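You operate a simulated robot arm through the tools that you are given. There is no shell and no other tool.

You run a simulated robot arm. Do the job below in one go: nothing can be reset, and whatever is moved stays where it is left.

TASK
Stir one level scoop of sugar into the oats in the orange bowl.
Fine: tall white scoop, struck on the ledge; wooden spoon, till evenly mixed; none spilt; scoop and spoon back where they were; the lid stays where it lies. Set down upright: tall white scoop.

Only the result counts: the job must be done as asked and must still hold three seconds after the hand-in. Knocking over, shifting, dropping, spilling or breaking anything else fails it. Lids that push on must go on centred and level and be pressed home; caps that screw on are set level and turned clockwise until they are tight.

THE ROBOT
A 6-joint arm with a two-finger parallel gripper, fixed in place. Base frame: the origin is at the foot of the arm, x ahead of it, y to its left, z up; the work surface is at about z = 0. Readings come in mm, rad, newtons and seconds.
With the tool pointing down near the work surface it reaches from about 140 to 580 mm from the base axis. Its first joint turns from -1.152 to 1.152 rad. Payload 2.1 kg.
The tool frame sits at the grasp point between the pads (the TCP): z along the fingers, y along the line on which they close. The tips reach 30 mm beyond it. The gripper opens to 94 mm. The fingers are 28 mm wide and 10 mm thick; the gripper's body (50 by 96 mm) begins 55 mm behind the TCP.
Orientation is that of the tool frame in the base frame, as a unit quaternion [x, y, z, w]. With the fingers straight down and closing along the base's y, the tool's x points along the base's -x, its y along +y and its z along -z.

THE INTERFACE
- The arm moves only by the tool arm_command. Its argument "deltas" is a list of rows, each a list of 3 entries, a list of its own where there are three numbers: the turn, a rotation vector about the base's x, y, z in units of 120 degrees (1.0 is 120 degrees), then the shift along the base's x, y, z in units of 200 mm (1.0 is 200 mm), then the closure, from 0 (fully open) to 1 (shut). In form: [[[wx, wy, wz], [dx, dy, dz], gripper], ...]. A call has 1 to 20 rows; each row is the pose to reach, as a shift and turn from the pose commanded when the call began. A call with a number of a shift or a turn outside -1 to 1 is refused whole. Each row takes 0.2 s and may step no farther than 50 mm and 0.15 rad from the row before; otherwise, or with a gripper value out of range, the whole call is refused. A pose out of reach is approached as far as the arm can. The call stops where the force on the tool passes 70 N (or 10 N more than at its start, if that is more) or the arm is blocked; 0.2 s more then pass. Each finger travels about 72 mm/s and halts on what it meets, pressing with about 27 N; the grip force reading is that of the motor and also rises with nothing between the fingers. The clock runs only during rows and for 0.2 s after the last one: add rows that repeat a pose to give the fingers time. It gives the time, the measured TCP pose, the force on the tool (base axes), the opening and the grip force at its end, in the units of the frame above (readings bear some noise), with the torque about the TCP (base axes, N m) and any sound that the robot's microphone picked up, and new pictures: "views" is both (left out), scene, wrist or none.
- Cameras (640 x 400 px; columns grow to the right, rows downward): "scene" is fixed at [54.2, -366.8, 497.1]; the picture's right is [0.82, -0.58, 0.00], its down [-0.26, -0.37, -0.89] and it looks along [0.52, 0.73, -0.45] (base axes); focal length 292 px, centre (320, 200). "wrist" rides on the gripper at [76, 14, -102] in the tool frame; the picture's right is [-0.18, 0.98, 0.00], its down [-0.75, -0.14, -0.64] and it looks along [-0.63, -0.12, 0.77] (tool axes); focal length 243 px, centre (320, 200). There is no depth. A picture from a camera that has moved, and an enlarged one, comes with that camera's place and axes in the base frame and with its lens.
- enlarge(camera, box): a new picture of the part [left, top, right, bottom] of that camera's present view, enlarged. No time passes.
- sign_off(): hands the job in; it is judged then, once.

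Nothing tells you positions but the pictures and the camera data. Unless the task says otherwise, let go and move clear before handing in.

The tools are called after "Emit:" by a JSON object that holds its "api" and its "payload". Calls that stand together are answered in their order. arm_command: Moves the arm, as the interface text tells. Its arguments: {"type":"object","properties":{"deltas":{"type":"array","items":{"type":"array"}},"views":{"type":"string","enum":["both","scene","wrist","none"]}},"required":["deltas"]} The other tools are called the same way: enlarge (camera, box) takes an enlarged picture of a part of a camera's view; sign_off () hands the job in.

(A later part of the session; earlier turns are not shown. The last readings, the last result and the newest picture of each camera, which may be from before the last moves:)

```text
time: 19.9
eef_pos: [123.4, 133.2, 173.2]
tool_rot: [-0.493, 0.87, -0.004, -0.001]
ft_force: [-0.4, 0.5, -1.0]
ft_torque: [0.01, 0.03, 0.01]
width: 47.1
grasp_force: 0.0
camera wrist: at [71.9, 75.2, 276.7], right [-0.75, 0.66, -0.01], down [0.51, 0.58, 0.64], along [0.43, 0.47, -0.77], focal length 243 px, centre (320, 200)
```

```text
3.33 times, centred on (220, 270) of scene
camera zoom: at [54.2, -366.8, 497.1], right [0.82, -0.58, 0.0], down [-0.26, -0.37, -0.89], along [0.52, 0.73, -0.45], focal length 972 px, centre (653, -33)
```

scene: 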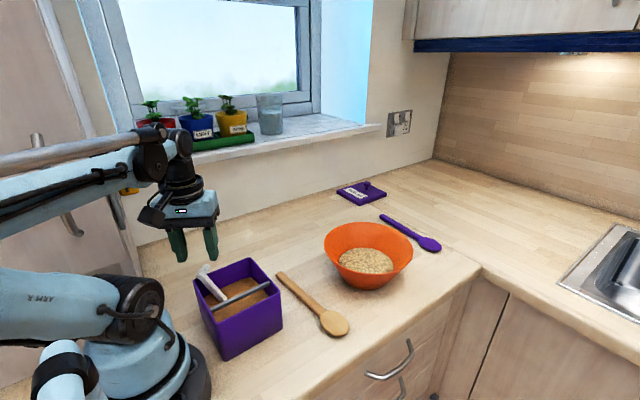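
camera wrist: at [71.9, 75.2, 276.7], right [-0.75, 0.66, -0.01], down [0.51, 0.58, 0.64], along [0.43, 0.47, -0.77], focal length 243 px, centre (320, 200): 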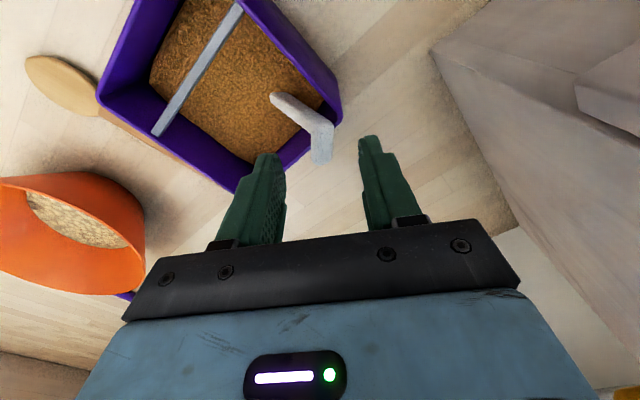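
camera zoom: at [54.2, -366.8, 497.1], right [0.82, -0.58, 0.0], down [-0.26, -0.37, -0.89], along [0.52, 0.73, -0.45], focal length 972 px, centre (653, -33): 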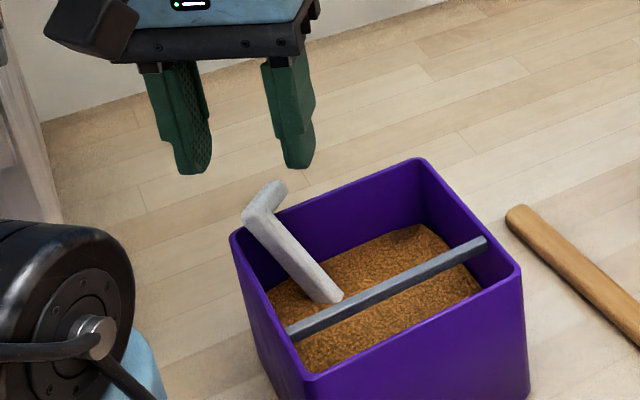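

The hand is aligned and centred over the tab, so I'll lower until the tips are just above the box rim.

Emit:
{"api": "arm_command", "payload": {"deltas": [[[0, 0, 0], [0, 0, -0.1], 0.5], [[0, 0, 0], [0, 0, -0.16], 0.5], [[0, 0, 0], [0, 0, -0.19], 0.5], [[0, 0, 0], [0, 0, -0.19], 0.5]]}}

Emit:
{"api": "enlarge", "payload": {"camera": "wrist", "box": [190, 30, 430, 240]}}

Emit:
{"api": "enlarge", "payload": {"camera": "scene", "box": [160, 220, 280, 310]}}

```text
time: 20.9
eef_pos: [124.1, 131.9, 135.1]
tool_rot: [-0.493, 0.87, -0.003, 0.0]
ft_force: [-0.1, 0.2, -0.6]
ft_torque: [0.02, 0.02, 0.0]
width: 47.0
grasp_force: 0.0
camera wrist: at [72.8, 74.6, 238.4], right [-0.75, 0.66, -0.01], down [0.51, 0.58, 0.64], along [0.43, 0.48, -0.77], focal length 243 px, centre (320, 200)
```

scene: 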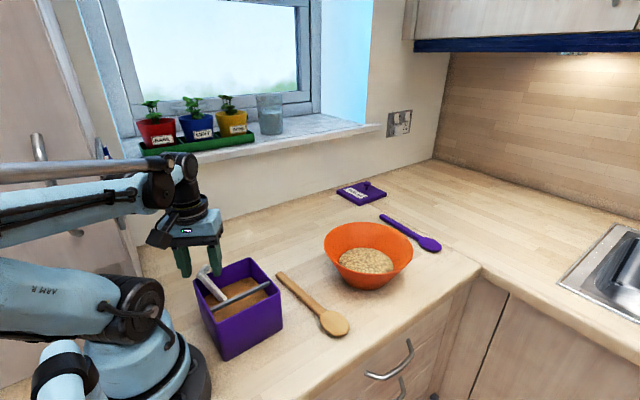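
wrist: 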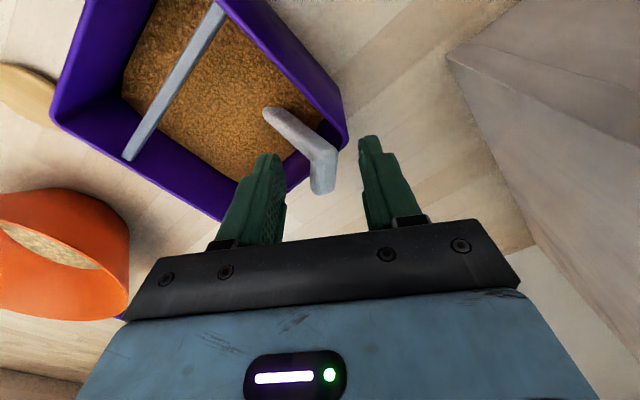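

```text
1.90 times, centred on (310, 135) of wrist
camera zoom: at [72.8, 74.6, 238.4], right [-0.75, 0.66, -0.01], down [0.51, 0.58, 0.64], along [0.43, 0.48, -0.77], focal length 462 px, centre (339, 324)
```

zoom: 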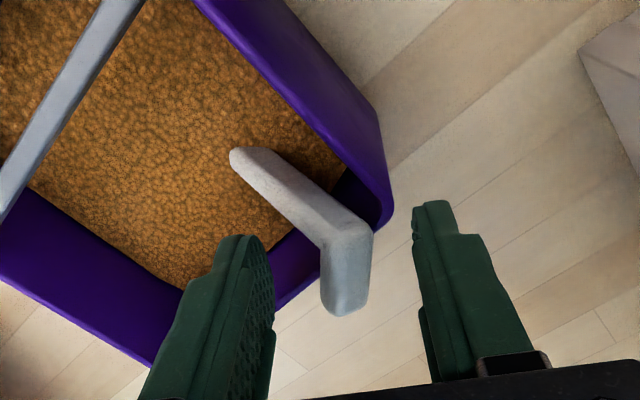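

```text
4.44 times, centred on (220, 265) of scene
camera zoom: at [54.2, -366.8, 497.1], right [0.82, -0.58, 0.0], down [-0.26, -0.37, -0.89], along [0.52, 0.73, -0.45], focal length 1297 px, centre (764, -89)
```

zoom: 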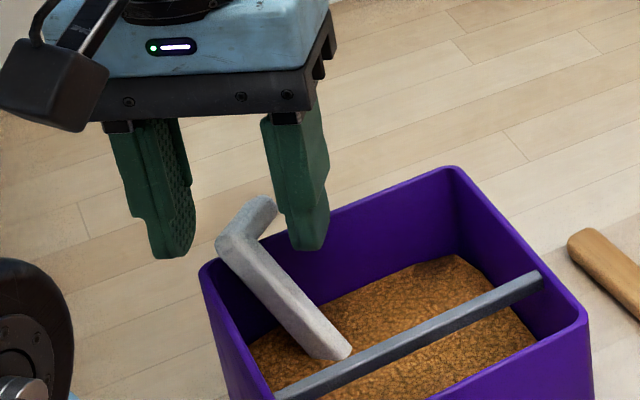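

Emit:
{"api": "arm_command", "payload": {"deltas": [[[0, 0, 0], [0, 0, 0], 0.6], [[0, 0, 0], [0, 0, 0], 0.64], [[0, 0, 0], [0.025, -0.02, 0], 0.64], [[0, 0, 0], [0.05, -0.04, 0], 0.64], [[0, 0, 0], [0.075, -0.06, 0], 0.64], [[0, 0, 0], [0.1, -0.08, 0], 0.64], [[0, 0, 0], [0.12, -0.1, 0], 0.64], [[0, 0, 0], [0.12, -0.1, 0], 0.64]]}}

Emit:
{"api": "enlarge", "payload": {"camera": "wrist", "box": [190, 30, 430, 240]}}

Emit:
{"api": "enlarge", "payload": {"camera": "scene", "box": [160, 220, 280, 310]}}

```text
time: 22.7
eef_pos: [149.0, 113.7, 135.0]
tool_rot: [-0.494, 0.87, -0.004, -0.001]
ft_force: [-0.2, -0.5, -0.1]
ft_torque: [0.0, 0.0, 0.0]
width: 34.0
grasp_force: 0.4
camera wrist: at [96.9, 55.0, 237.6], right [-0.75, 0.66, -0.01], down [0.51, 0.58, 0.64], along [0.43, 0.48, -0.77], focal length 243 px, centre (320, 200)
```

scene: 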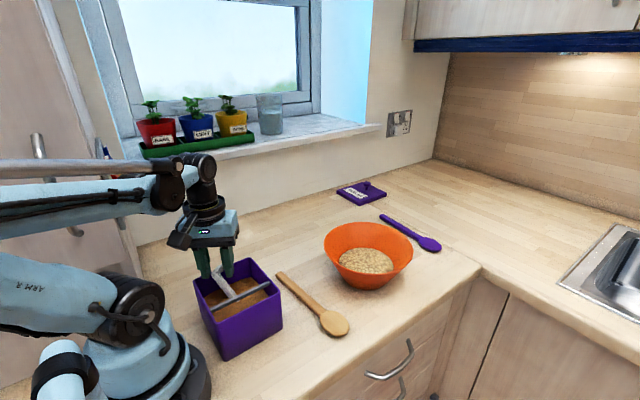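
wrist: 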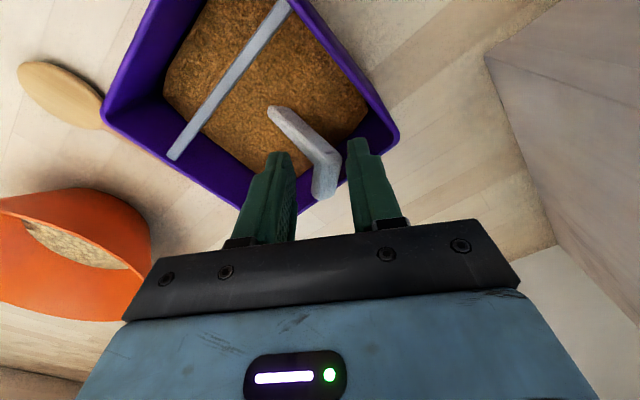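

```text
1.90 times, centred on (310, 135) of wrist
camera zoom: at [96.9, 55.0, 237.6], right [-0.75, 0.66, -0.01], down [0.51, 0.58, 0.64], along [0.43, 0.48, -0.77], focal length 462 px, centre (339, 324)
```

zoom: 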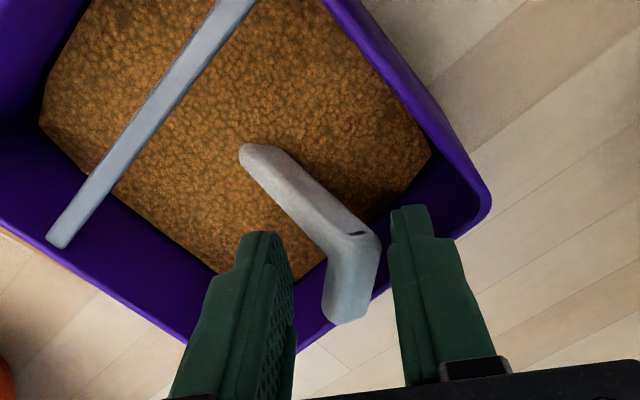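

```text
4.44 times, centred on (220, 265) of scene
camera zoom: at [54.2, -366.8, 497.1], right [0.82, -0.58, 0.0], down [-0.26, -0.37, -0.89], along [0.52, 0.73, -0.45], focal length 1297 px, centre (764, -89)
```

zoom: 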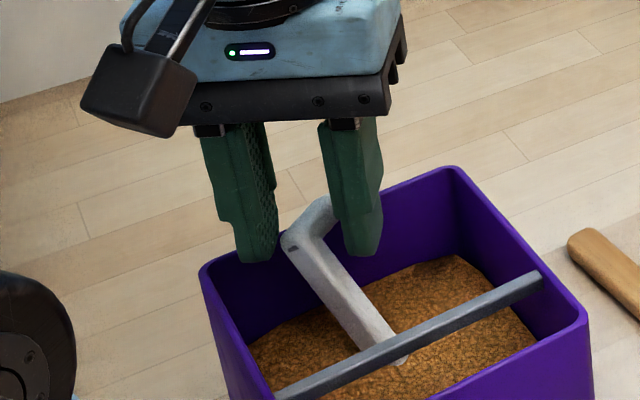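

The scoop slides through the sugar with almost no resistance and keeps its lean. I'll push it a bit further +x, clear of the wall and the appliance, then tilt the hand to match the leaning handle and grip it flush.

Emit:
{"api": "arm_command", "payload": {"deltas": [[[0, 0, 0], [0.025, 0, 0], 0.64], [[0, 0, 0], [0.05, 0, 0], 0.64], [[0, 0, 0], [0.075, 0, 0], 0.64], [[0, 0, 0], [0.09, 0, 0], 0.64], [[0, 0, 0], [0.09, 0, 0], 0.5], [[0, 0, 0], [0.09, 0, 0.1], 0.3], [[0, 0, 0], [0.09, 0, 0.3], 0.3], [[0, 0, 0], [0.09, 0, 0.5], 0.3], [[0, 0, 0], [0.09, 0, 0.5], 0.3]]}}

Emit:
{"api": "enlarge", "payload": {"camera": "wrist", "box": [190, 30, 430, 240]}}

Emit:
{"api": "enlarge", "payload": {"camera": "scene", "box": [160, 230, 300, 335]}}

```text
time: 24.7
eef_pos: [165.9, 114.0, 236.0]
tool_rot: [-0.493, 0.87, -0.004, -0.001]
ft_force: [0.2, 0.5, 0.3]
ft_torque: [0.03, -0.03, 0.02]
width: 66.1
grasp_force: 0.0
camera wrist: at [114.9, 55.3, 338.6], right [-0.75, 0.66, -0.01], down [0.51, 0.58, 0.64], along [0.43, 0.48, -0.77], focal length 243 px, centre (320, 200)
```

scene: 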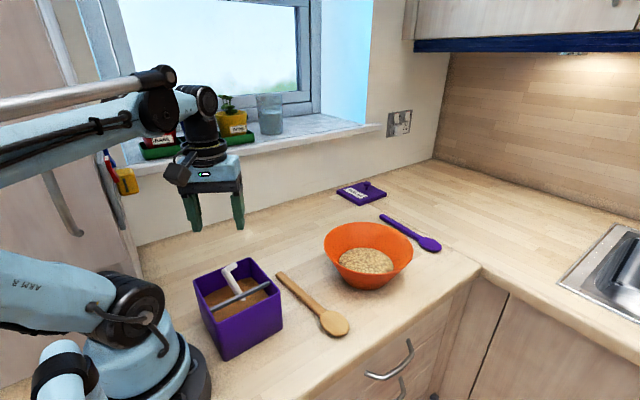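
wrist: 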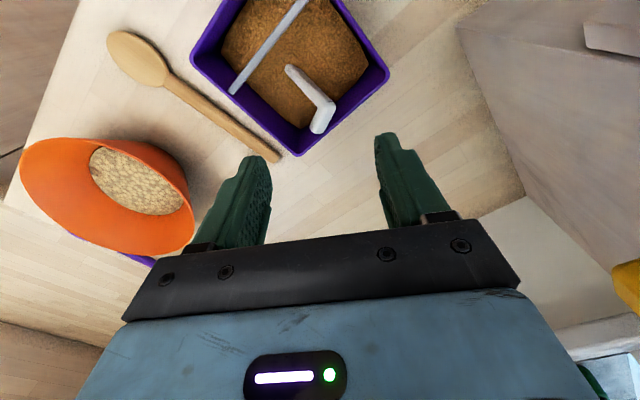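

```text
1.90 times, centred on (310, 135) of wrist
camera zoom: at [114.9, 55.3, 338.6], right [-0.75, 0.66, -0.01], down [0.51, 0.58, 0.64], along [0.43, 0.48, -0.77], focal length 462 px, centre (339, 324)
```

zoom: 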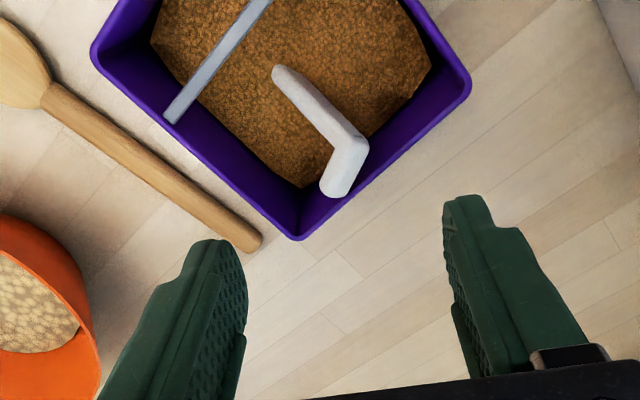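

```text
3.81 times, centred on (230, 282) of scene
camera zoom: at [54.2, -366.8, 497.1], right [0.82, -0.58, 0.0], down [-0.26, -0.37, -0.89], along [0.52, 0.73, -0.45], focal length 1111 px, centre (663, -114)
```

zoom: 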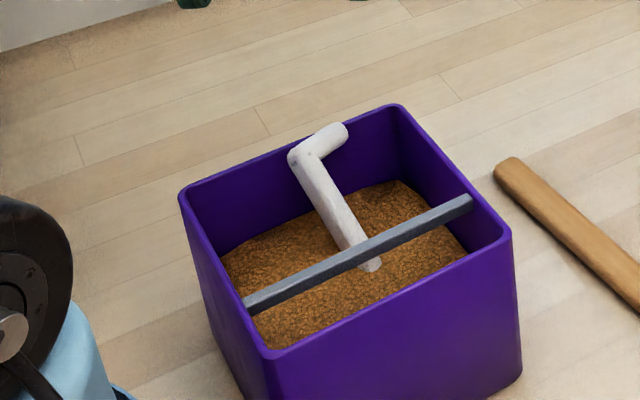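

The scoop now leans about 45° toward the back wall, with its tab pointing +x. The strip's thin faces point along x and lie open from above, so I'll turn the hand to close along x and straddle the strip at y of about 90.

Emit:
{"api": "arm_command", "payload": {"deltas": [[[0, 0, 0.065], [0.01, -0.03, 0], 0.5], [[0, 0, 0.13], [0.02, -0.06, 0], 0.55], [[0, 0, 0.195], [0.03, -0.09, 0], 0.57], [[0, 0, 0.26], [0.04, -0.12, -0.1], 0.57], [[0, 0, 0.325], [0.04, -0.12, -0.25], 0.57], [[0, 0, 0.325], [0.04, -0.12, -0.42], 0.57], [[0, 0, 0.325], [0.04, -0.12, -0.42], 0.57]]}}

Emit:
{"api": "enlarge", "payload": {"camera": "wrist", "box": [190, 0, 450, 200]}}

Emit:
{"api": "enlarge", "payload": {"camera": "scene", "box": [160, 230, 300, 335]}}

```text
time: 26.3
eef_pos: [175.5, 89.3, 151.7]
tool_rot: [0.756, -0.655, 0.004, 0.0]
ft_force: [-0.4, -0.2, -0.1]
ft_torque: [-0.01, 0.01, 0.01]
width: 40.4
grasp_force: 0.0
camera wrist: at [171.2, 11.2, 254.6], right [-1.0, 0.04, -0.01], down [0.03, 0.77, 0.64], along [0.03, 0.64, -0.77], focal length 243 px, centre (320, 200)
```

scene: 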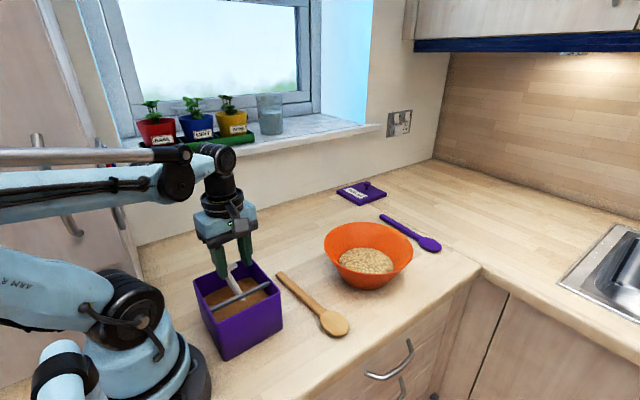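
wrist: 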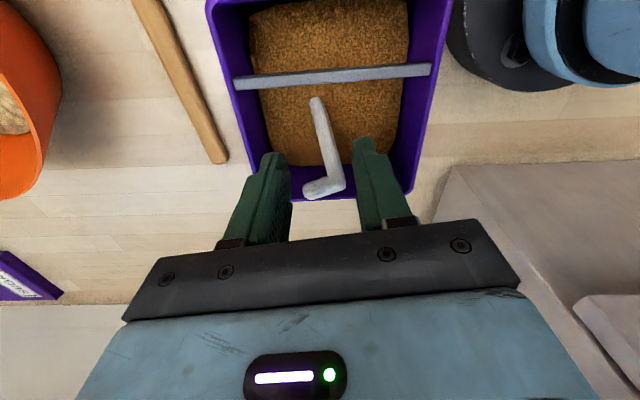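

```text
2.00 times, centred on (320, 100) of wrist
camera zoom: at [171.2, 11.2, 254.6], right [-1.0, 0.04, -0.01], down [0.03, 0.77, 0.64], along [0.03, 0.64, -0.77], focal length 485 px, centre (320, 400)
```

zoom: 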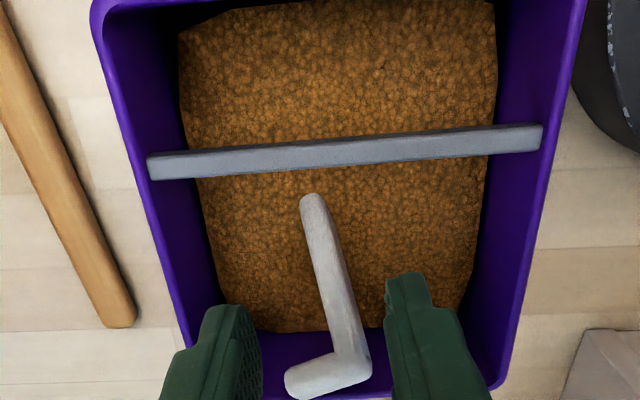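

```text
3.81 times, centred on (230, 282) of scene
camera zoom: at [54.2, -366.8, 497.1], right [0.82, -0.58, 0.0], down [-0.26, -0.37, -0.89], along [0.52, 0.73, -0.45], focal length 1111 px, centre (663, -114)
```

zoom: 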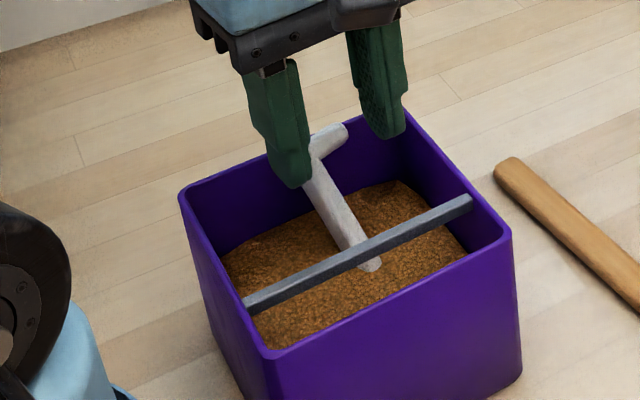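

The strip is centred near x 173 between the fingers. I'll descend until the tips are just above the sugar, then close on the strip's thin faces.

Emit:
{"api": "arm_command", "payload": {"deltas": [[[0, 0, 0.01], [-0.015, 0, -0.1], 0.57], [[0, 0, 0.02], [-0.015, 0, -0.2], 0.57], [[0, 0, 0.02], [-0.015, 0, -0.27], 0.57], [[0, 0, 0.02], [-0.015, 0, -0.31], 0.57], [[0, 0, 0.02], [-0.015, 0, -0.31], 0.57]]}}

Emit:
{"api": "enlarge", "payload": {"camera": "wrist", "box": [190, 0, 450, 200]}}

Emit:
{"api": "enlarge", "payload": {"camera": "scene", "box": [160, 230, 300, 335]}}

```text
time: 27.5
eef_pos: [172.9, 90.3, 90.2]
tool_rot: [0.769, -0.639, 0.003, -0.001]
ft_force: [-1.1, -0.2, 0.2]
ft_torque: [0.01, 0.01, 0.0]
width: 40.3
grasp_force: 0.0
camera wrist: at [170.5, 11.5, 192.7], right [-1.0, 0.0, -0.01], down [0.0, 0.77, 0.64], along [0.01, 0.64, -0.77], focal length 243 px, centre (320, 200)
```

scene: 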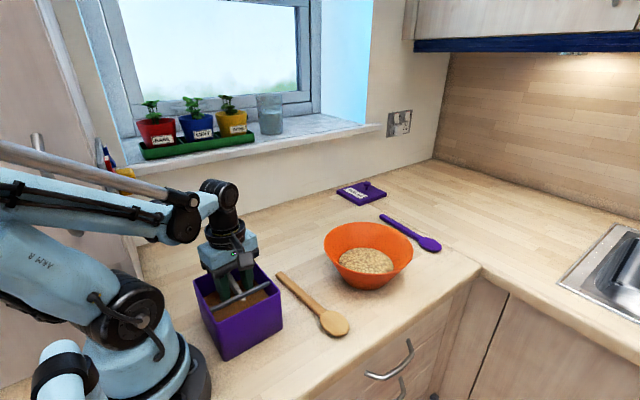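
wrist: 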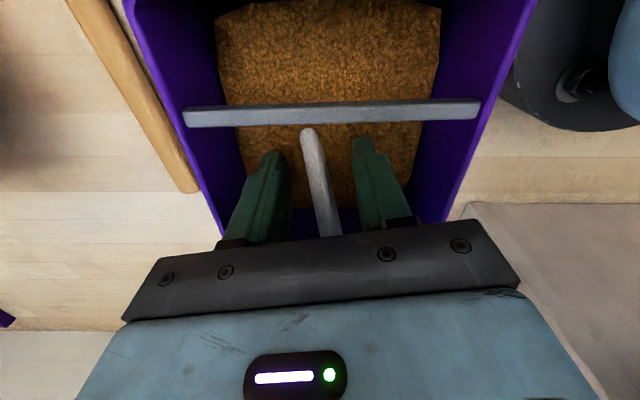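

```text
2.00 times, centred on (320, 100) of wrist
camera zoom: at [170.5, 11.5, 192.7], right [-1.0, 0.0, -0.01], down [0.0, 0.77, 0.64], along [0.01, 0.64, -0.77], focal length 485 px, centre (320, 400)
```

zoom: 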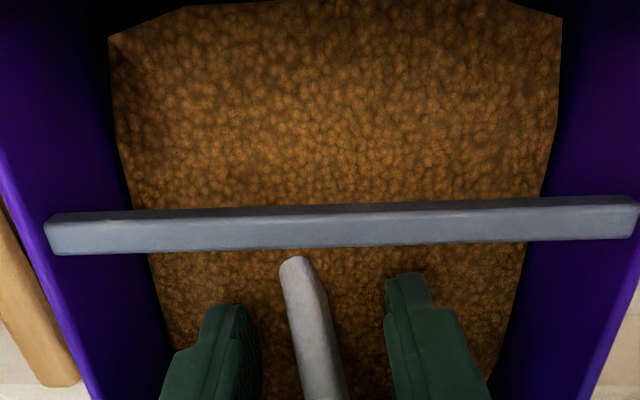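

```text
3.81 times, centred on (230, 282) of scene
camera zoom: at [54.2, -366.8, 497.1], right [0.82, -0.58, 0.0], down [-0.26, -0.37, -0.89], along [0.52, 0.73, -0.45], focal length 1111 px, centre (663, -114)
```

zoom: 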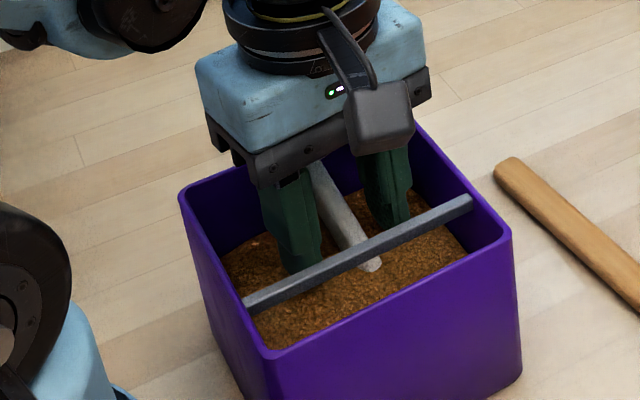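

The strip is between the fingers, so I'll close.

Emit:
{"api": "arm_command", "payload": {"deltas": [[[0, 0, 0], [0, 0, 0], 0.75], [[0, 0, 0], [0, 0, 0], 0.9], [[0, 0, 0], [0, 0, 0], 1], [[0, 0, 0], [0, 0, 0], 1], [[0, 0, 0], [0, 0, 0], 1]]}}

Emit:
{"api": "enlarge", "payload": {"camera": "wrist", "box": [190, 0, 450, 250]}}

Emit:
{"api": "enlarge", "payload": {"camera": "scene", "box": [160, 230, 300, 335]}}

```text
time: 28.7
eef_pos: [171.1, 90.1, 90.6]
tool_rot: [0.769, -0.64, 0.003, -0.001]
ft_force: [-0.7, -0.3, -0.4]
ft_torque: [-0.03, -0.02, -0.01]
width: 14.3
grasp_force: 27.5
camera wrist: at [170.5, 11.5, 192.8], right [-1.0, 0.0, -0.01], down [0.0, 0.77, 0.64], along [0.01, 0.64, -0.77], focal length 243 px, centre (320, 200)
```

scene: 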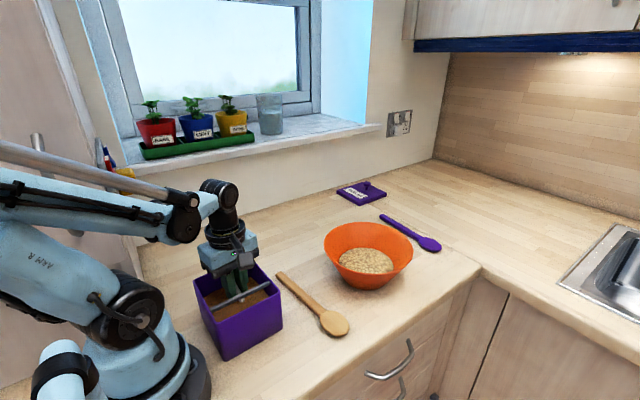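
wrist: 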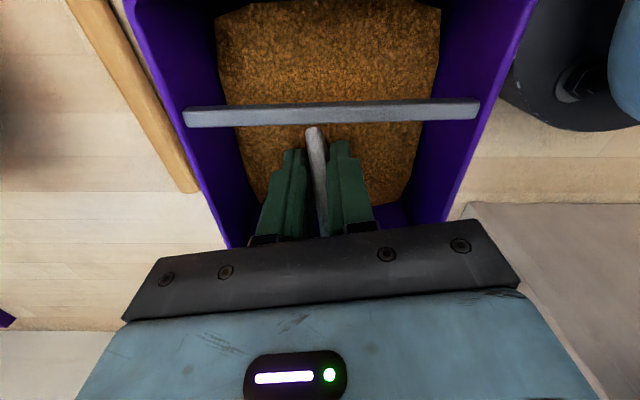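

```text
1.60 times, centred on (320, 125) of wrist
camera zoom: at [170.5, 11.5, 192.8], right [-1.0, 0.0, -0.01], down [0.0, 0.77, 0.64], along [0.01, 0.64, -0.77], focal length 388 px, centre (320, 320)
```

zoom: 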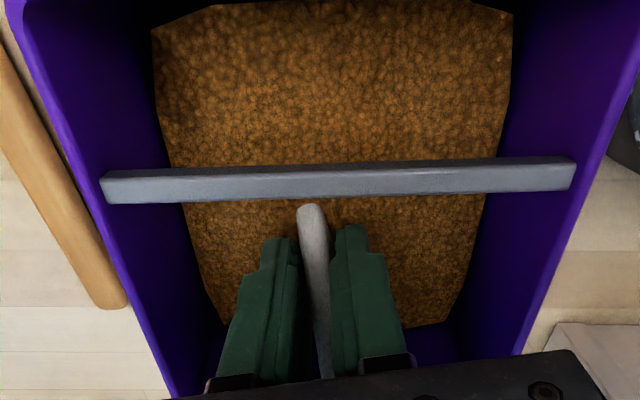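

```text
3.81 times, centred on (230, 282) of scene
camera zoom: at [54.2, -366.8, 497.1], right [0.82, -0.58, 0.0], down [-0.26, -0.37, -0.89], along [0.52, 0.73, -0.45], focal length 1111 px, centre (663, -114)
```

zoom: 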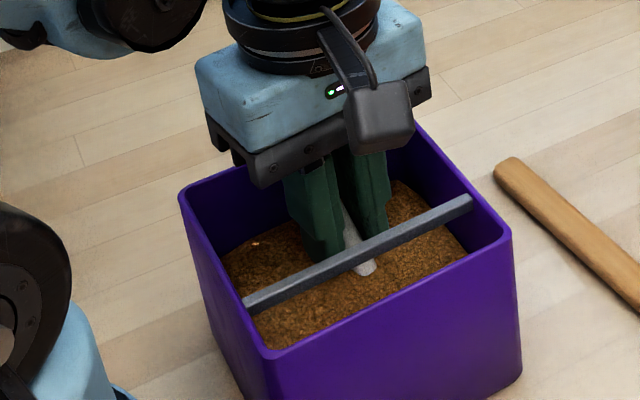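

I have the strip at 27 N. I'll lift about 20 mm, low enough that the cup stays below the bar, then draw the scoop back +y so the cup comes out from under the bar.

Emit:
{"api": "arm_command", "payload": {"deltas": [[[0, 0, 0], [0, 0, 0.04], 1], [[0, 0, 0], [0, 0, 0.08], 1], [[0, 0, 0], [0, 0, 0.11], 1], [[0, 0, 0], [0, 0.04, 0.11], 1], [[0, 0, 0], [0, 0.08, 0.11], 1], [[0, 0, 0], [0, 0.12, 0.11], 1], [[0, 0, 0], [0, 0.16, 0.11], 1], [[0, 0, 0], [0, 0.16, 0.11], 1]]}}

Emit:
{"api": "enlarge", "payload": {"camera": "wrist", "box": [190, 0, 450, 250]}}

Emit:
{"api": "enlarge", "payload": {"camera": "scene", "box": [160, 210, 300, 335]}}

```text
time: 30.5
eef_pos: [169.6, 120.8, 111.6]
tool_rot: [0.768, -0.64, 0.003, 0.0]
ft_force: [1.1, -4.8, 5.2]
ft_torque: [0.09, -0.02, 0.04]
width: 14.6
grasp_force: 27.1
camera wrist: at [169.6, 42.9, 214.4], right [-1.0, 0.0, -0.01], down [0.0, 0.77, 0.64], along [0.01, 0.64, -0.77], focal length 243 px, centre (320, 200)
```

scene: 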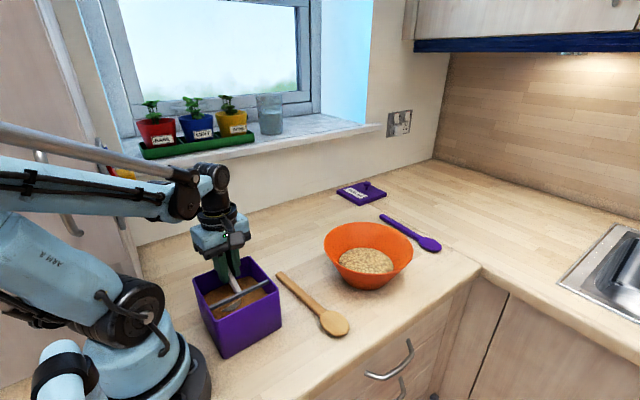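
wrist: 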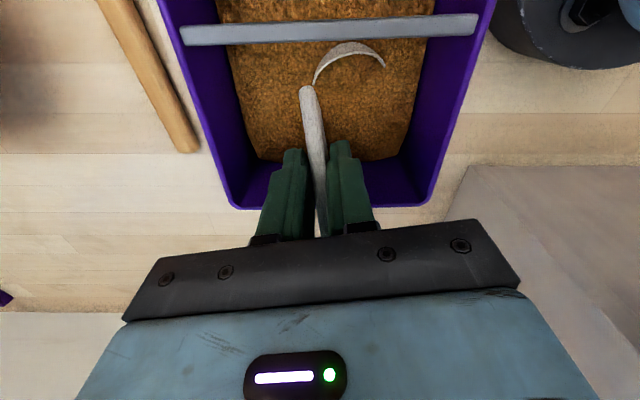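

```text
1.60 times, centred on (320, 125) of wrist
camera zoom: at [169.6, 42.9, 214.4], right [-1.0, 0.0, -0.01], down [0.0, 0.77, 0.64], along [0.01, 0.64, -0.77], focal length 388 px, centre (320, 320)
```

zoom: 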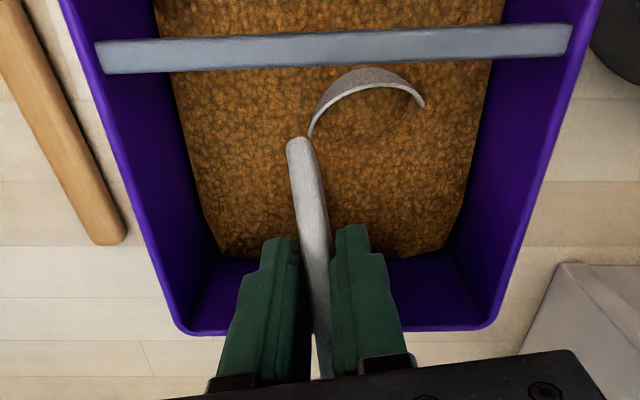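

```text
3.20 times, centred on (230, 272) of scene
camera zoom: at [54.2, -366.8, 497.1], right [0.82, -0.58, 0.0], down [-0.26, -0.37, -0.89], along [0.52, 0.73, -0.45], focal length 934 px, centre (608, -32)
```

zoom: 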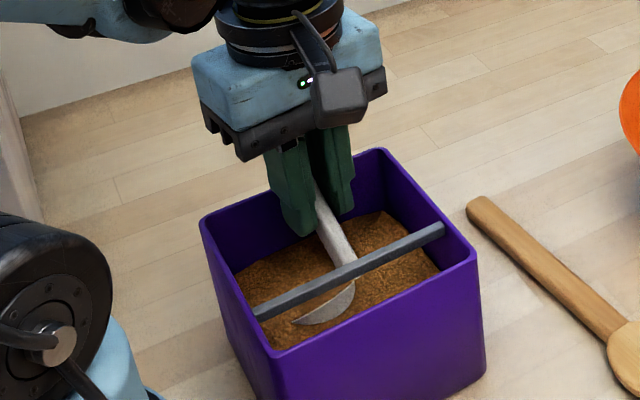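

The cup has come up full of sugar. The strip is rubbing the back rim, so I'll raise a bit more, then start rotating about x to bring the scoop upright, with the cup still over the box.

Emit:
{"api": "arm_command", "payload": {"deltas": [[[0, 0, 0], [0, 0, 0.05], 1], [[0, 0, 0], [0, 0, 0.1], 1], [[0, 0, 0], [0, 0.01, 0.15], 1], [[0.0625, 0, 0], [0, -0.04, 0.18], 1], [[0.125, 0, 0], [0, -0.09, 0.2], 1], [[0.125, 0, 0], [0, -0.09, 0.2], 1]]}}

Emit:
{"api": "enlarge", "payload": {"camera": "wrist", "box": [190, 0, 450, 250]}}

Emit:
{"api": "enlarge", "payload": {"camera": "scene", "box": [160, 210, 300, 335]}}

```text
time: 31.9
eef_pos: [170.3, 102.9, 151.5]
tool_rot: [0.762, -0.634, -0.08, -0.101]
ft_force: [-0.2, 0.4, -0.2]
ft_torque: [0.01, -0.01, -0.03]
width: 14.1
grasp_force: 26.7
camera wrist: at [169.6, 0.4, 231.7], right [-1.0, 0.0, -0.01], down [0.0, 0.58, 0.82], along [0.01, 0.82, -0.58], focal length 243 px, centre (320, 200)
```

scene: 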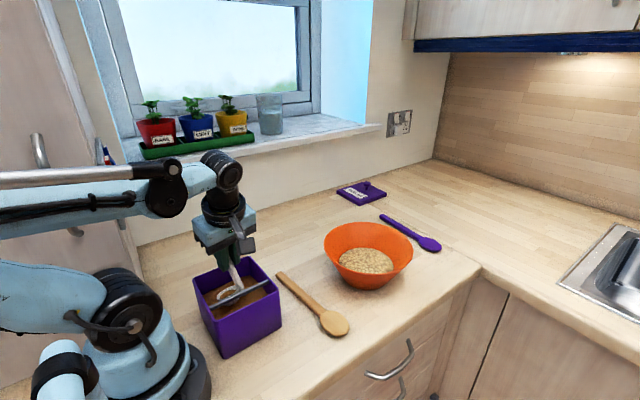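
wrist: 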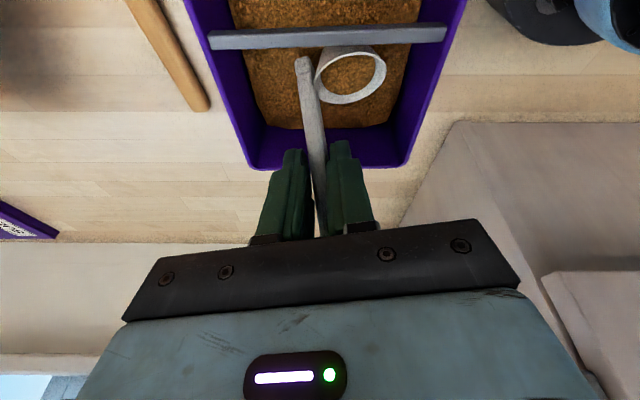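

```text
1.60 times, centred on (320, 125) of wrist
camera zoom: at [169.6, 0.4, 231.7], right [-1.0, 0.0, -0.01], down [0.0, 0.58, 0.82], along [0.01, 0.82, -0.58], focal length 388 px, centre (320, 320)
```

zoom: 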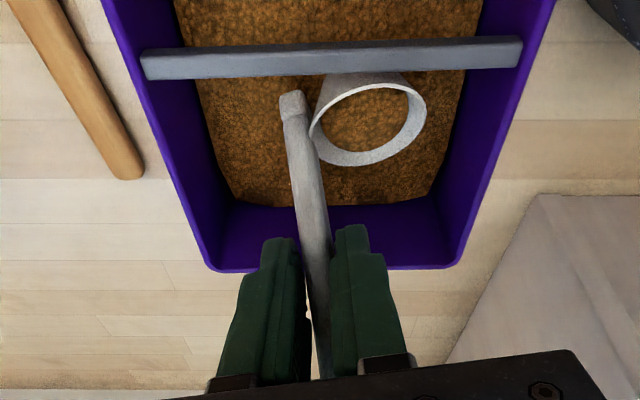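

```text
3.20 times, centred on (230, 272) of scene
camera zoom: at [54.2, -366.8, 497.1], right [0.82, -0.58, 0.0], down [-0.26, -0.37, -0.89], along [0.52, 0.73, -0.45], focal length 934 px, centre (608, -32)
```

zoom: 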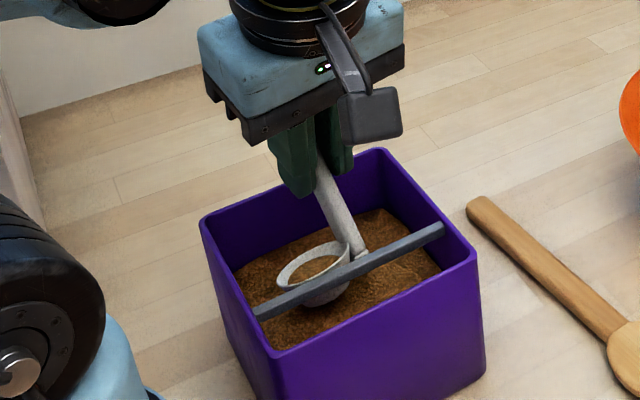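

The scoop is up and full, and tilting toward level. Reach is fine so far, so I'll continue rotating about 30° more with the cup staying over the box.

Emit:
{"api": "arm_command", "payload": {"deltas": [[[0, 0, 0], [0, 0.02, 0.06], 1], [[0.06, 0, 0], [0, 0.0, 0.07], 1], [[0.12, 0, 0], [0, -0.03, 0.08], 1], [[0.18, 0, 0], [0, -0.06, 0.09], 1], [[0.24, 0, 0], [0, -0.1, 0.1], 1], [[0.24, 0, 0], [0, -0.1, 0.1], 1]]}}

Emit:
{"api": "enlarge", "payload": {"camera": "wrist", "box": [190, 0, 450, 250]}}

Emit:
{"api": "enlarge", "payload": {"camera": "scene", "box": [160, 210, 300, 335]}}

```text
time: 33.3
eef_pos: [169.7, 82.6, 171.2]
tool_rot: [0.713, -0.594, -0.235, -0.288]
ft_force: [0.1, -0.5, -0.6]
ft_torque: [0.0, -0.02, 0.0]
width: 14.2
grasp_force: 26.6
camera wrist: at [170.0, -45.0, 192.2], right [-1.0, 0.01, 0.0], down [0.0, 0.11, 0.99], along [0.01, 0.99, -0.11], focal length 243 px, centre (320, 200)
```

scene: 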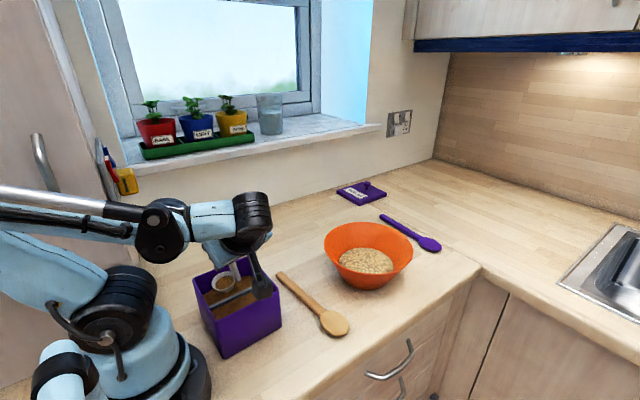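
wrist: 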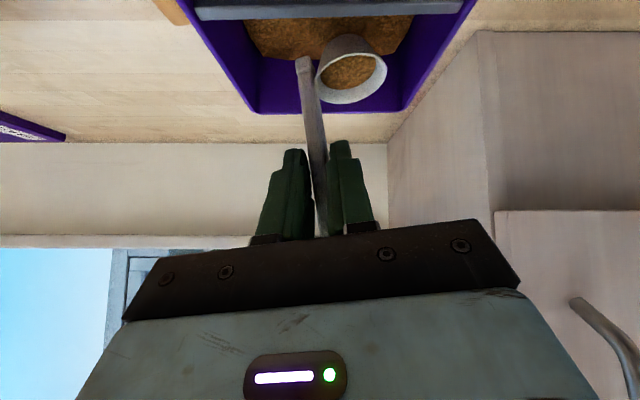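

```text
1.60 times, centred on (320, 125) of wrist
camera zoom: at [170.0, -45.0, 192.2], right [-1.0, 0.01, 0.0], down [0.0, 0.11, 0.99], along [0.01, 0.99, -0.11], focal length 388 px, centre (320, 320)
```

zoom: 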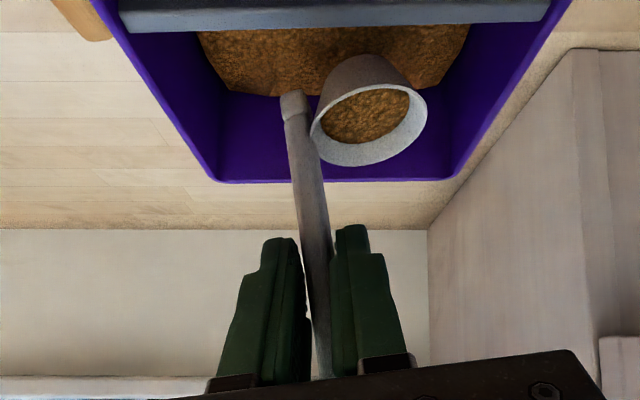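

```text
3.20 times, centred on (230, 272) of scene
camera zoom: at [54.2, -366.8, 497.1], right [0.82, -0.58, 0.0], down [-0.26, -0.37, -0.89], along [0.52, 0.73, -0.45], focal length 934 px, centre (608, -32)
```

zoom: 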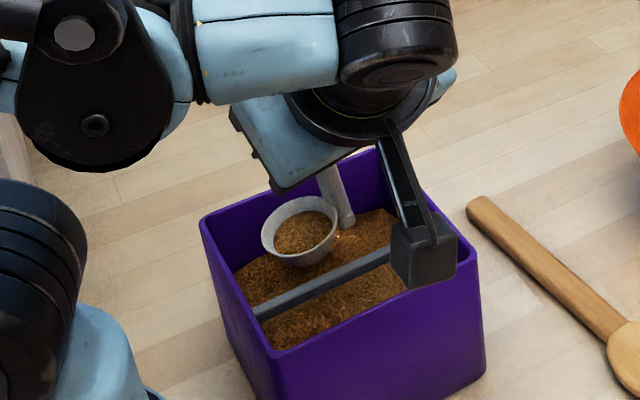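

The scoop is nearly upright but leans slightly toward -y and -x, and the cup is only partly full. I'll trim the angles, then check level.

Emit:
{"api": "arm_command", "payload": {"deltas": [[[-0.04, 0.018, 0], [0.015, 0.01, 0.03], 1], [[-0.08, 0.036, 0], [0.03, 0.02, 0.04], 1], [[-0.11, 0.054, 0], [0.05, 0.027, 0.055], 1], [[-0.11, 0.054, 0], [0.05, 0.027, 0.055], 1]]}}

Emit:
{"api": "enlarge", "payload": {"camera": "wrist", "box": [190, 0, 450, 250]}}

Emit:
{"api": "enlarge", "payload": {"camera": "scene", "box": [160, 210, 300, 335]}}

```text
time: 34.3
eef_pos: [180.9, 87.7, 182.1]
tool_rot: [0.727, -0.634, -0.205, -0.169]
ft_force: [0.5, -0.3, -1.4]
ft_torque: [0.0, 0.02, 0.03]
width: 14.2
grasp_force: 27.1
camera wrist: at [183.6, -31.1, 231.9], right [-0.99, 0.02, 0.11], down [0.11, 0.34, 0.94], along [-0.02, 0.94, -0.34], focal length 243 px, centre (320, 200)
```

scene: 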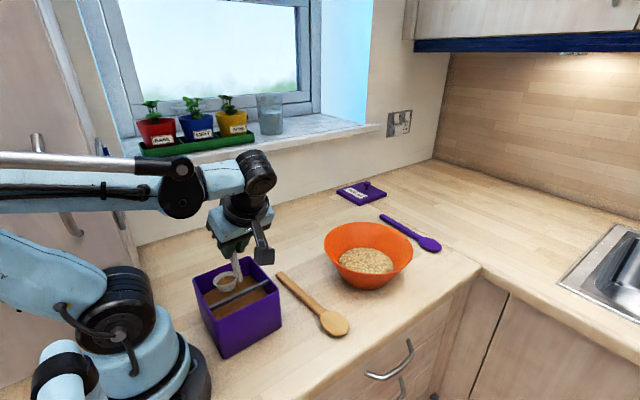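
wrist: 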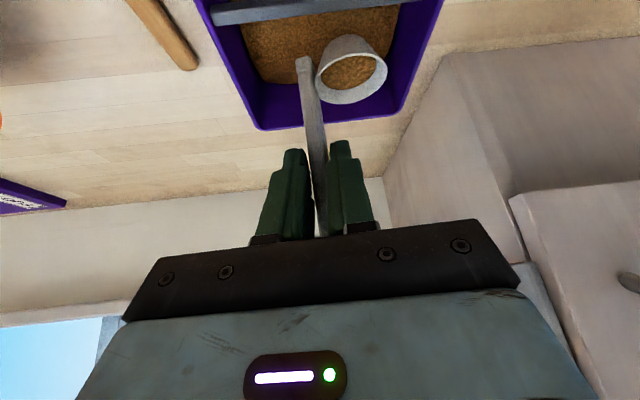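

```text
1.60 times, centred on (320, 125) of wrist
camera zoom: at [183.6, -31.1, 231.9], right [-0.99, 0.02, 0.11], down [0.11, 0.34, 0.94], along [-0.02, 0.94, -0.34], focal length 388 px, centre (320, 320)
```

zoom: 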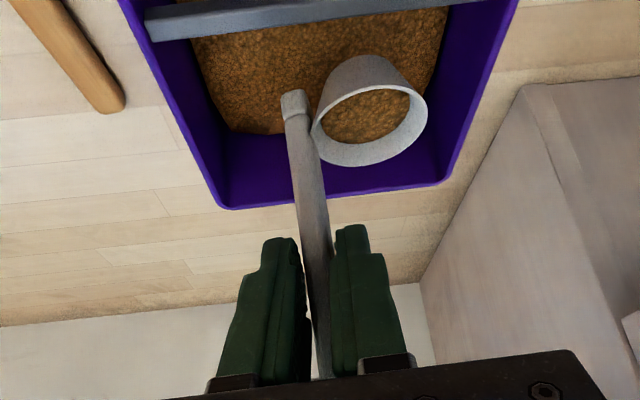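

```text
3.20 times, centred on (230, 272) of scene
camera zoom: at [54.2, -366.8, 497.1], right [0.82, -0.58, 0.0], down [-0.26, -0.37, -0.89], along [0.52, 0.73, -0.45], focal length 934 px, centre (608, -32)
```

zoom: 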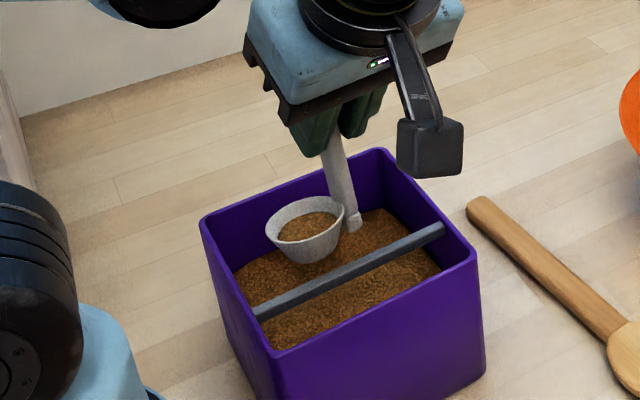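

The cup's rim now looks level. I'll lower it straight into the sugar, watching the force, to refill it and let the sugar hold it upright for a proper regrip.

Emit:
{"api": "arm_command", "payload": {"deltas": [[[0, 0, 0], [0, 0, -0.06], 1], [[0, 0, 0], [0, 0, -0.12], 1], [[0, 0, 0], [0, 0, -0.17], 1], [[0, 0, 0], [0, 0, -0.22], 1], [[0, 0, 0], [0, 0, -0.27], 1], [[0, 0, 0], [0, 0, -0.31], 1], [[0, 0, 0], [0, 0, -0.31], 1]]}}

Emit:
{"api": "enlarge", "payload": {"camera": "wrist", "box": [190, 0, 450, 250]}}

Emit:
{"api": "enlarge", "payload": {"camera": "scene", "box": [160, 210, 300, 335]}}

```text
time: 35.9
eef_pos: [181.2, 87.5, 120.8]
tool_rot: [0.727, -0.633, -0.205, -0.17]
ft_force: [-0.7, 0.9, -0.7]
ft_torque: [-0.01, 0.03, -0.02]
width: 14.4
grasp_force: 27.0
camera wrist: at [183.9, -31.8, 169.8], right [-0.99, 0.02, 0.11], down [0.11, 0.34, 0.94], along [-0.02, 0.94, -0.34], focal length 243 px, centre (320, 200)
```

scene: 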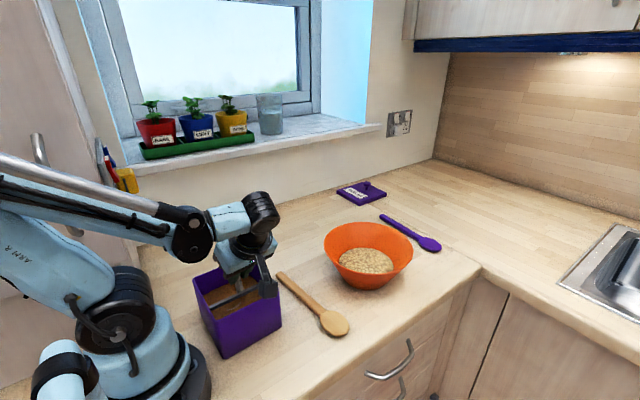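
wrist: 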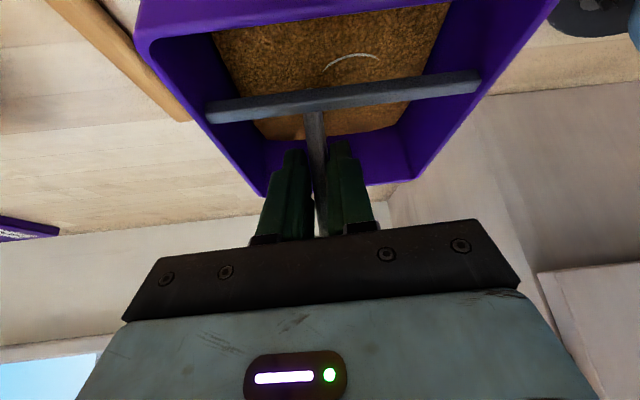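

```text
1.60 times, centred on (320, 125) of wrist
camera zoom: at [183.9, -31.8, 169.8], right [-0.99, 0.02, 0.11], down [0.11, 0.34, 0.94], along [-0.02, 0.94, -0.34], focal length 388 px, centre (320, 320)
```

zoom: 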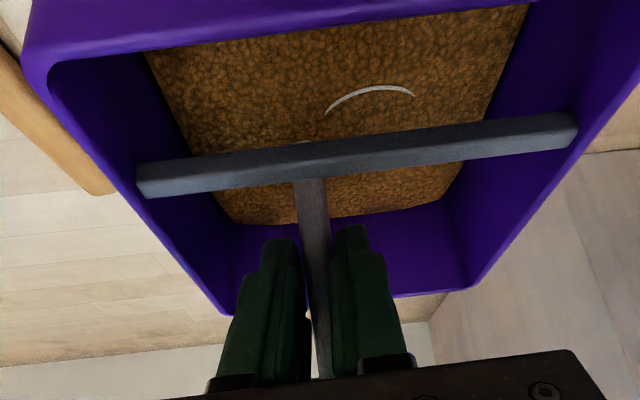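

```text
3.20 times, centred on (230, 272) of scene
camera zoom: at [54.2, -366.8, 497.1], right [0.82, -0.58, 0.0], down [-0.26, -0.37, -0.89], along [0.52, 0.73, -0.45], focal length 934 px, centre (608, -32)
```

zoom: 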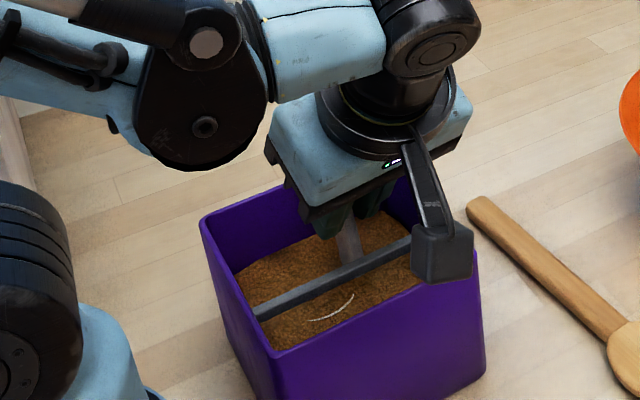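

Emit:
{"api": "arm_command", "payload": {"deltas": [[[0.02, 0, 0], [0, -0.01, -0.03], 1], [[0.04, 0, 0], [0, -0.02, -0.06], 1], [[0.04, 0, 0], [0, -0.02, -0.08], 1], [[0.04, 0, 0], [0, -0.02, -0.08], 1]]}}

Emit:
{"api": "enlarge", "payload": {"camera": "wrist", "box": [190, 0, 450, 250]}}

Emit:
{"api": "enlarge", "payload": {"camera": "scene", "box": [160, 210, 300, 335]}}

```text
time: 36.9
eef_pos: [180.5, 85.1, 103.8]
tool_rot: [0.719, -0.624, -0.231, -0.199]
ft_force: [0.4, 0.0, 0.5]
ft_torque: [-0.02, 0.02, 0.02]
width: 14.5
grasp_force: 27.2
camera wrist: at [184.1, -39.1, 143.3], right [-0.99, 0.01, 0.11], down [0.11, 0.26, 0.96], along [-0.02, 0.97, -0.26], focal length 243 px, centre (320, 200)
```

scene: 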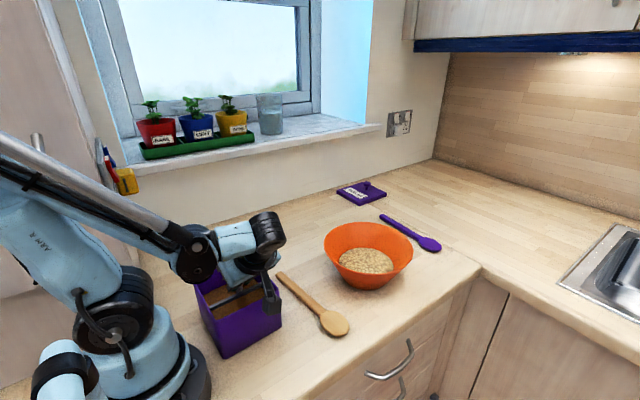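
wrist: 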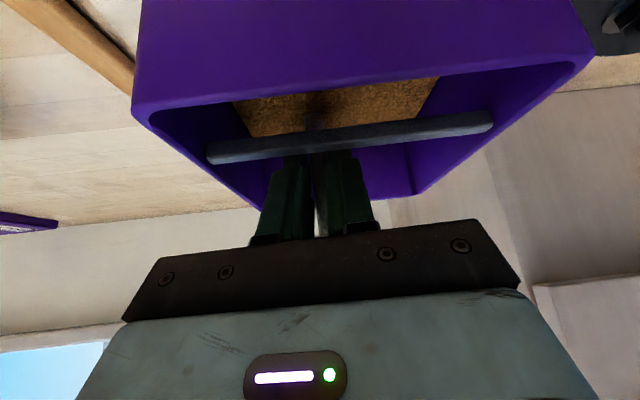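

```text
1.60 times, centred on (320, 125) of wrist
camera zoom: at [184.1, -39.1, 143.3], right [-0.99, 0.01, 0.11], down [0.11, 0.26, 0.96], along [-0.02, 0.97, -0.26], focal length 388 px, centre (320, 320)
```

zoom: 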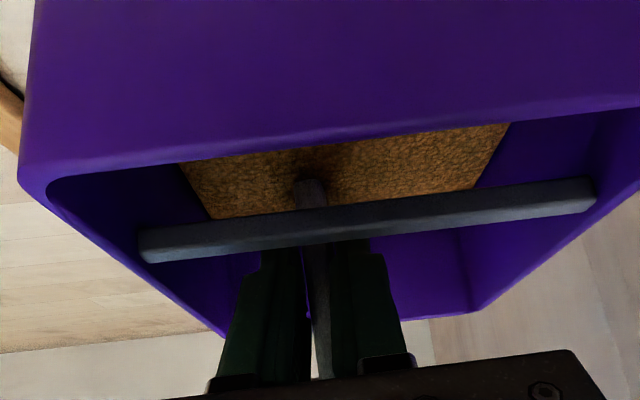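

```text
3.20 times, centred on (230, 272) of scene
camera zoom: at [54.2, -366.8, 497.1], right [0.82, -0.58, 0.0], down [-0.26, -0.37, -0.89], along [0.52, 0.73, -0.45], focal length 934 px, centre (608, -32)
```

zoom: 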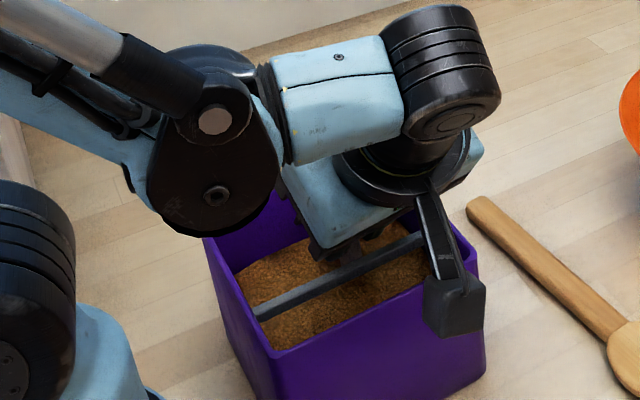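

The cup is fully submerged and level, with no contact force. I'll open the fingers and retreat along the tool axis.

Emit:
{"api": "arm_command", "payload": {"deltas": [[[0, 0, 0], [0, 0, 0], 0.75], [[0, 0, 0], [0, 0, 0], 0.6], [[0, 0, 0], [0, 0, 0], 0.6], [[0, 0, 0], [0.008, -0.057, 0.081], 0.6], [[0, 0, 0], [0.017, -0.115, 0.163], 0.6], [[0, 0, 0], [0.025, -0.172, 0.244], 0.6], [[0, 0, 0], [0.038, -0.258, 0.366], 0.6], [[0, 0, 0], [0.05, -0.344, 0.488], 0.6], [[0, 0, 0], [0.05, -0.344, 0.6], 0.6]]}}

Emit:
{"api": "enlarge", "payload": {"camera": "scene", "box": [160, 210, 300, 335]}}

```text
time: 38.9
eef_pos: [191.7, 15.4, 225.0]
tool_rot: [0.719, -0.624, -0.232, -0.2]
ft_force: [0.9, 0.5, 0.2]
ft_torque: [-0.01, 0.03, -0.04]
width: 37.3
grasp_force: 0.1
camera wrist: at [194.6, -108.0, 263.7], right [-0.99, 0.01, 0.11], down [0.11, 0.26, 0.96], along [-0.02, 0.97, -0.26], focal length 243 px, centre (320, 200)
```

scene: 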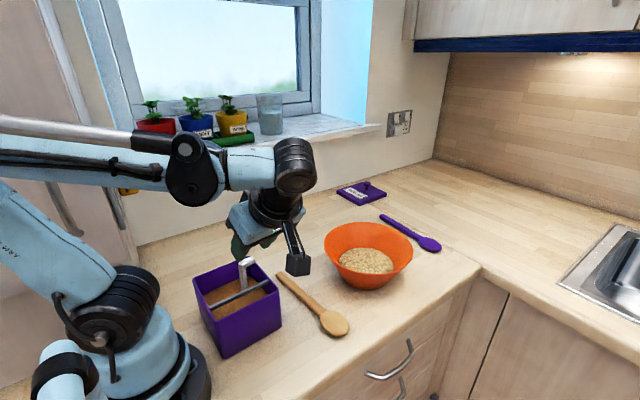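
wrist: 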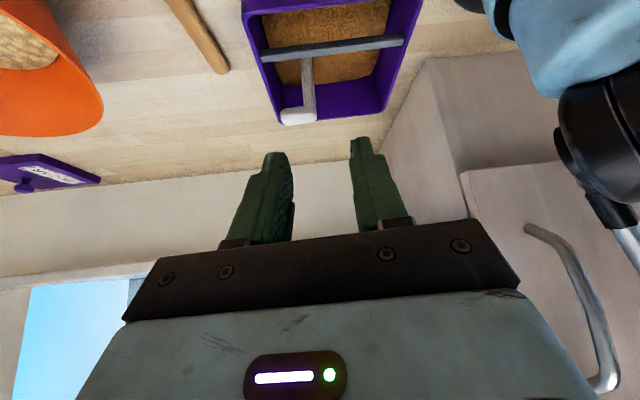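

```text
3.20 times, centred on (230, 272) of scene
camera zoom: at [54.2, -366.8, 497.1], right [0.82, -0.58, 0.0], down [-0.26, -0.37, -0.89], along [0.52, 0.73, -0.45], focal length 934 px, centre (608, -32)
```

zoom: 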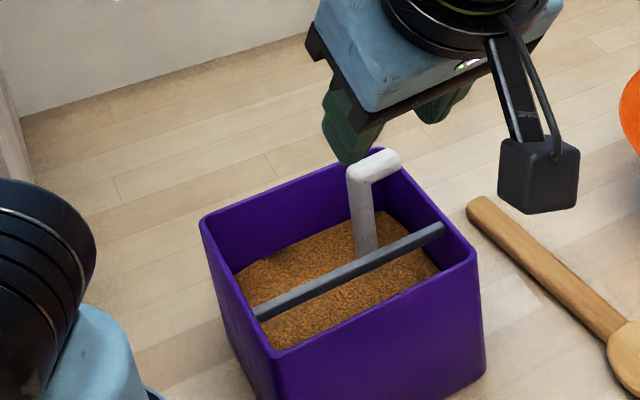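

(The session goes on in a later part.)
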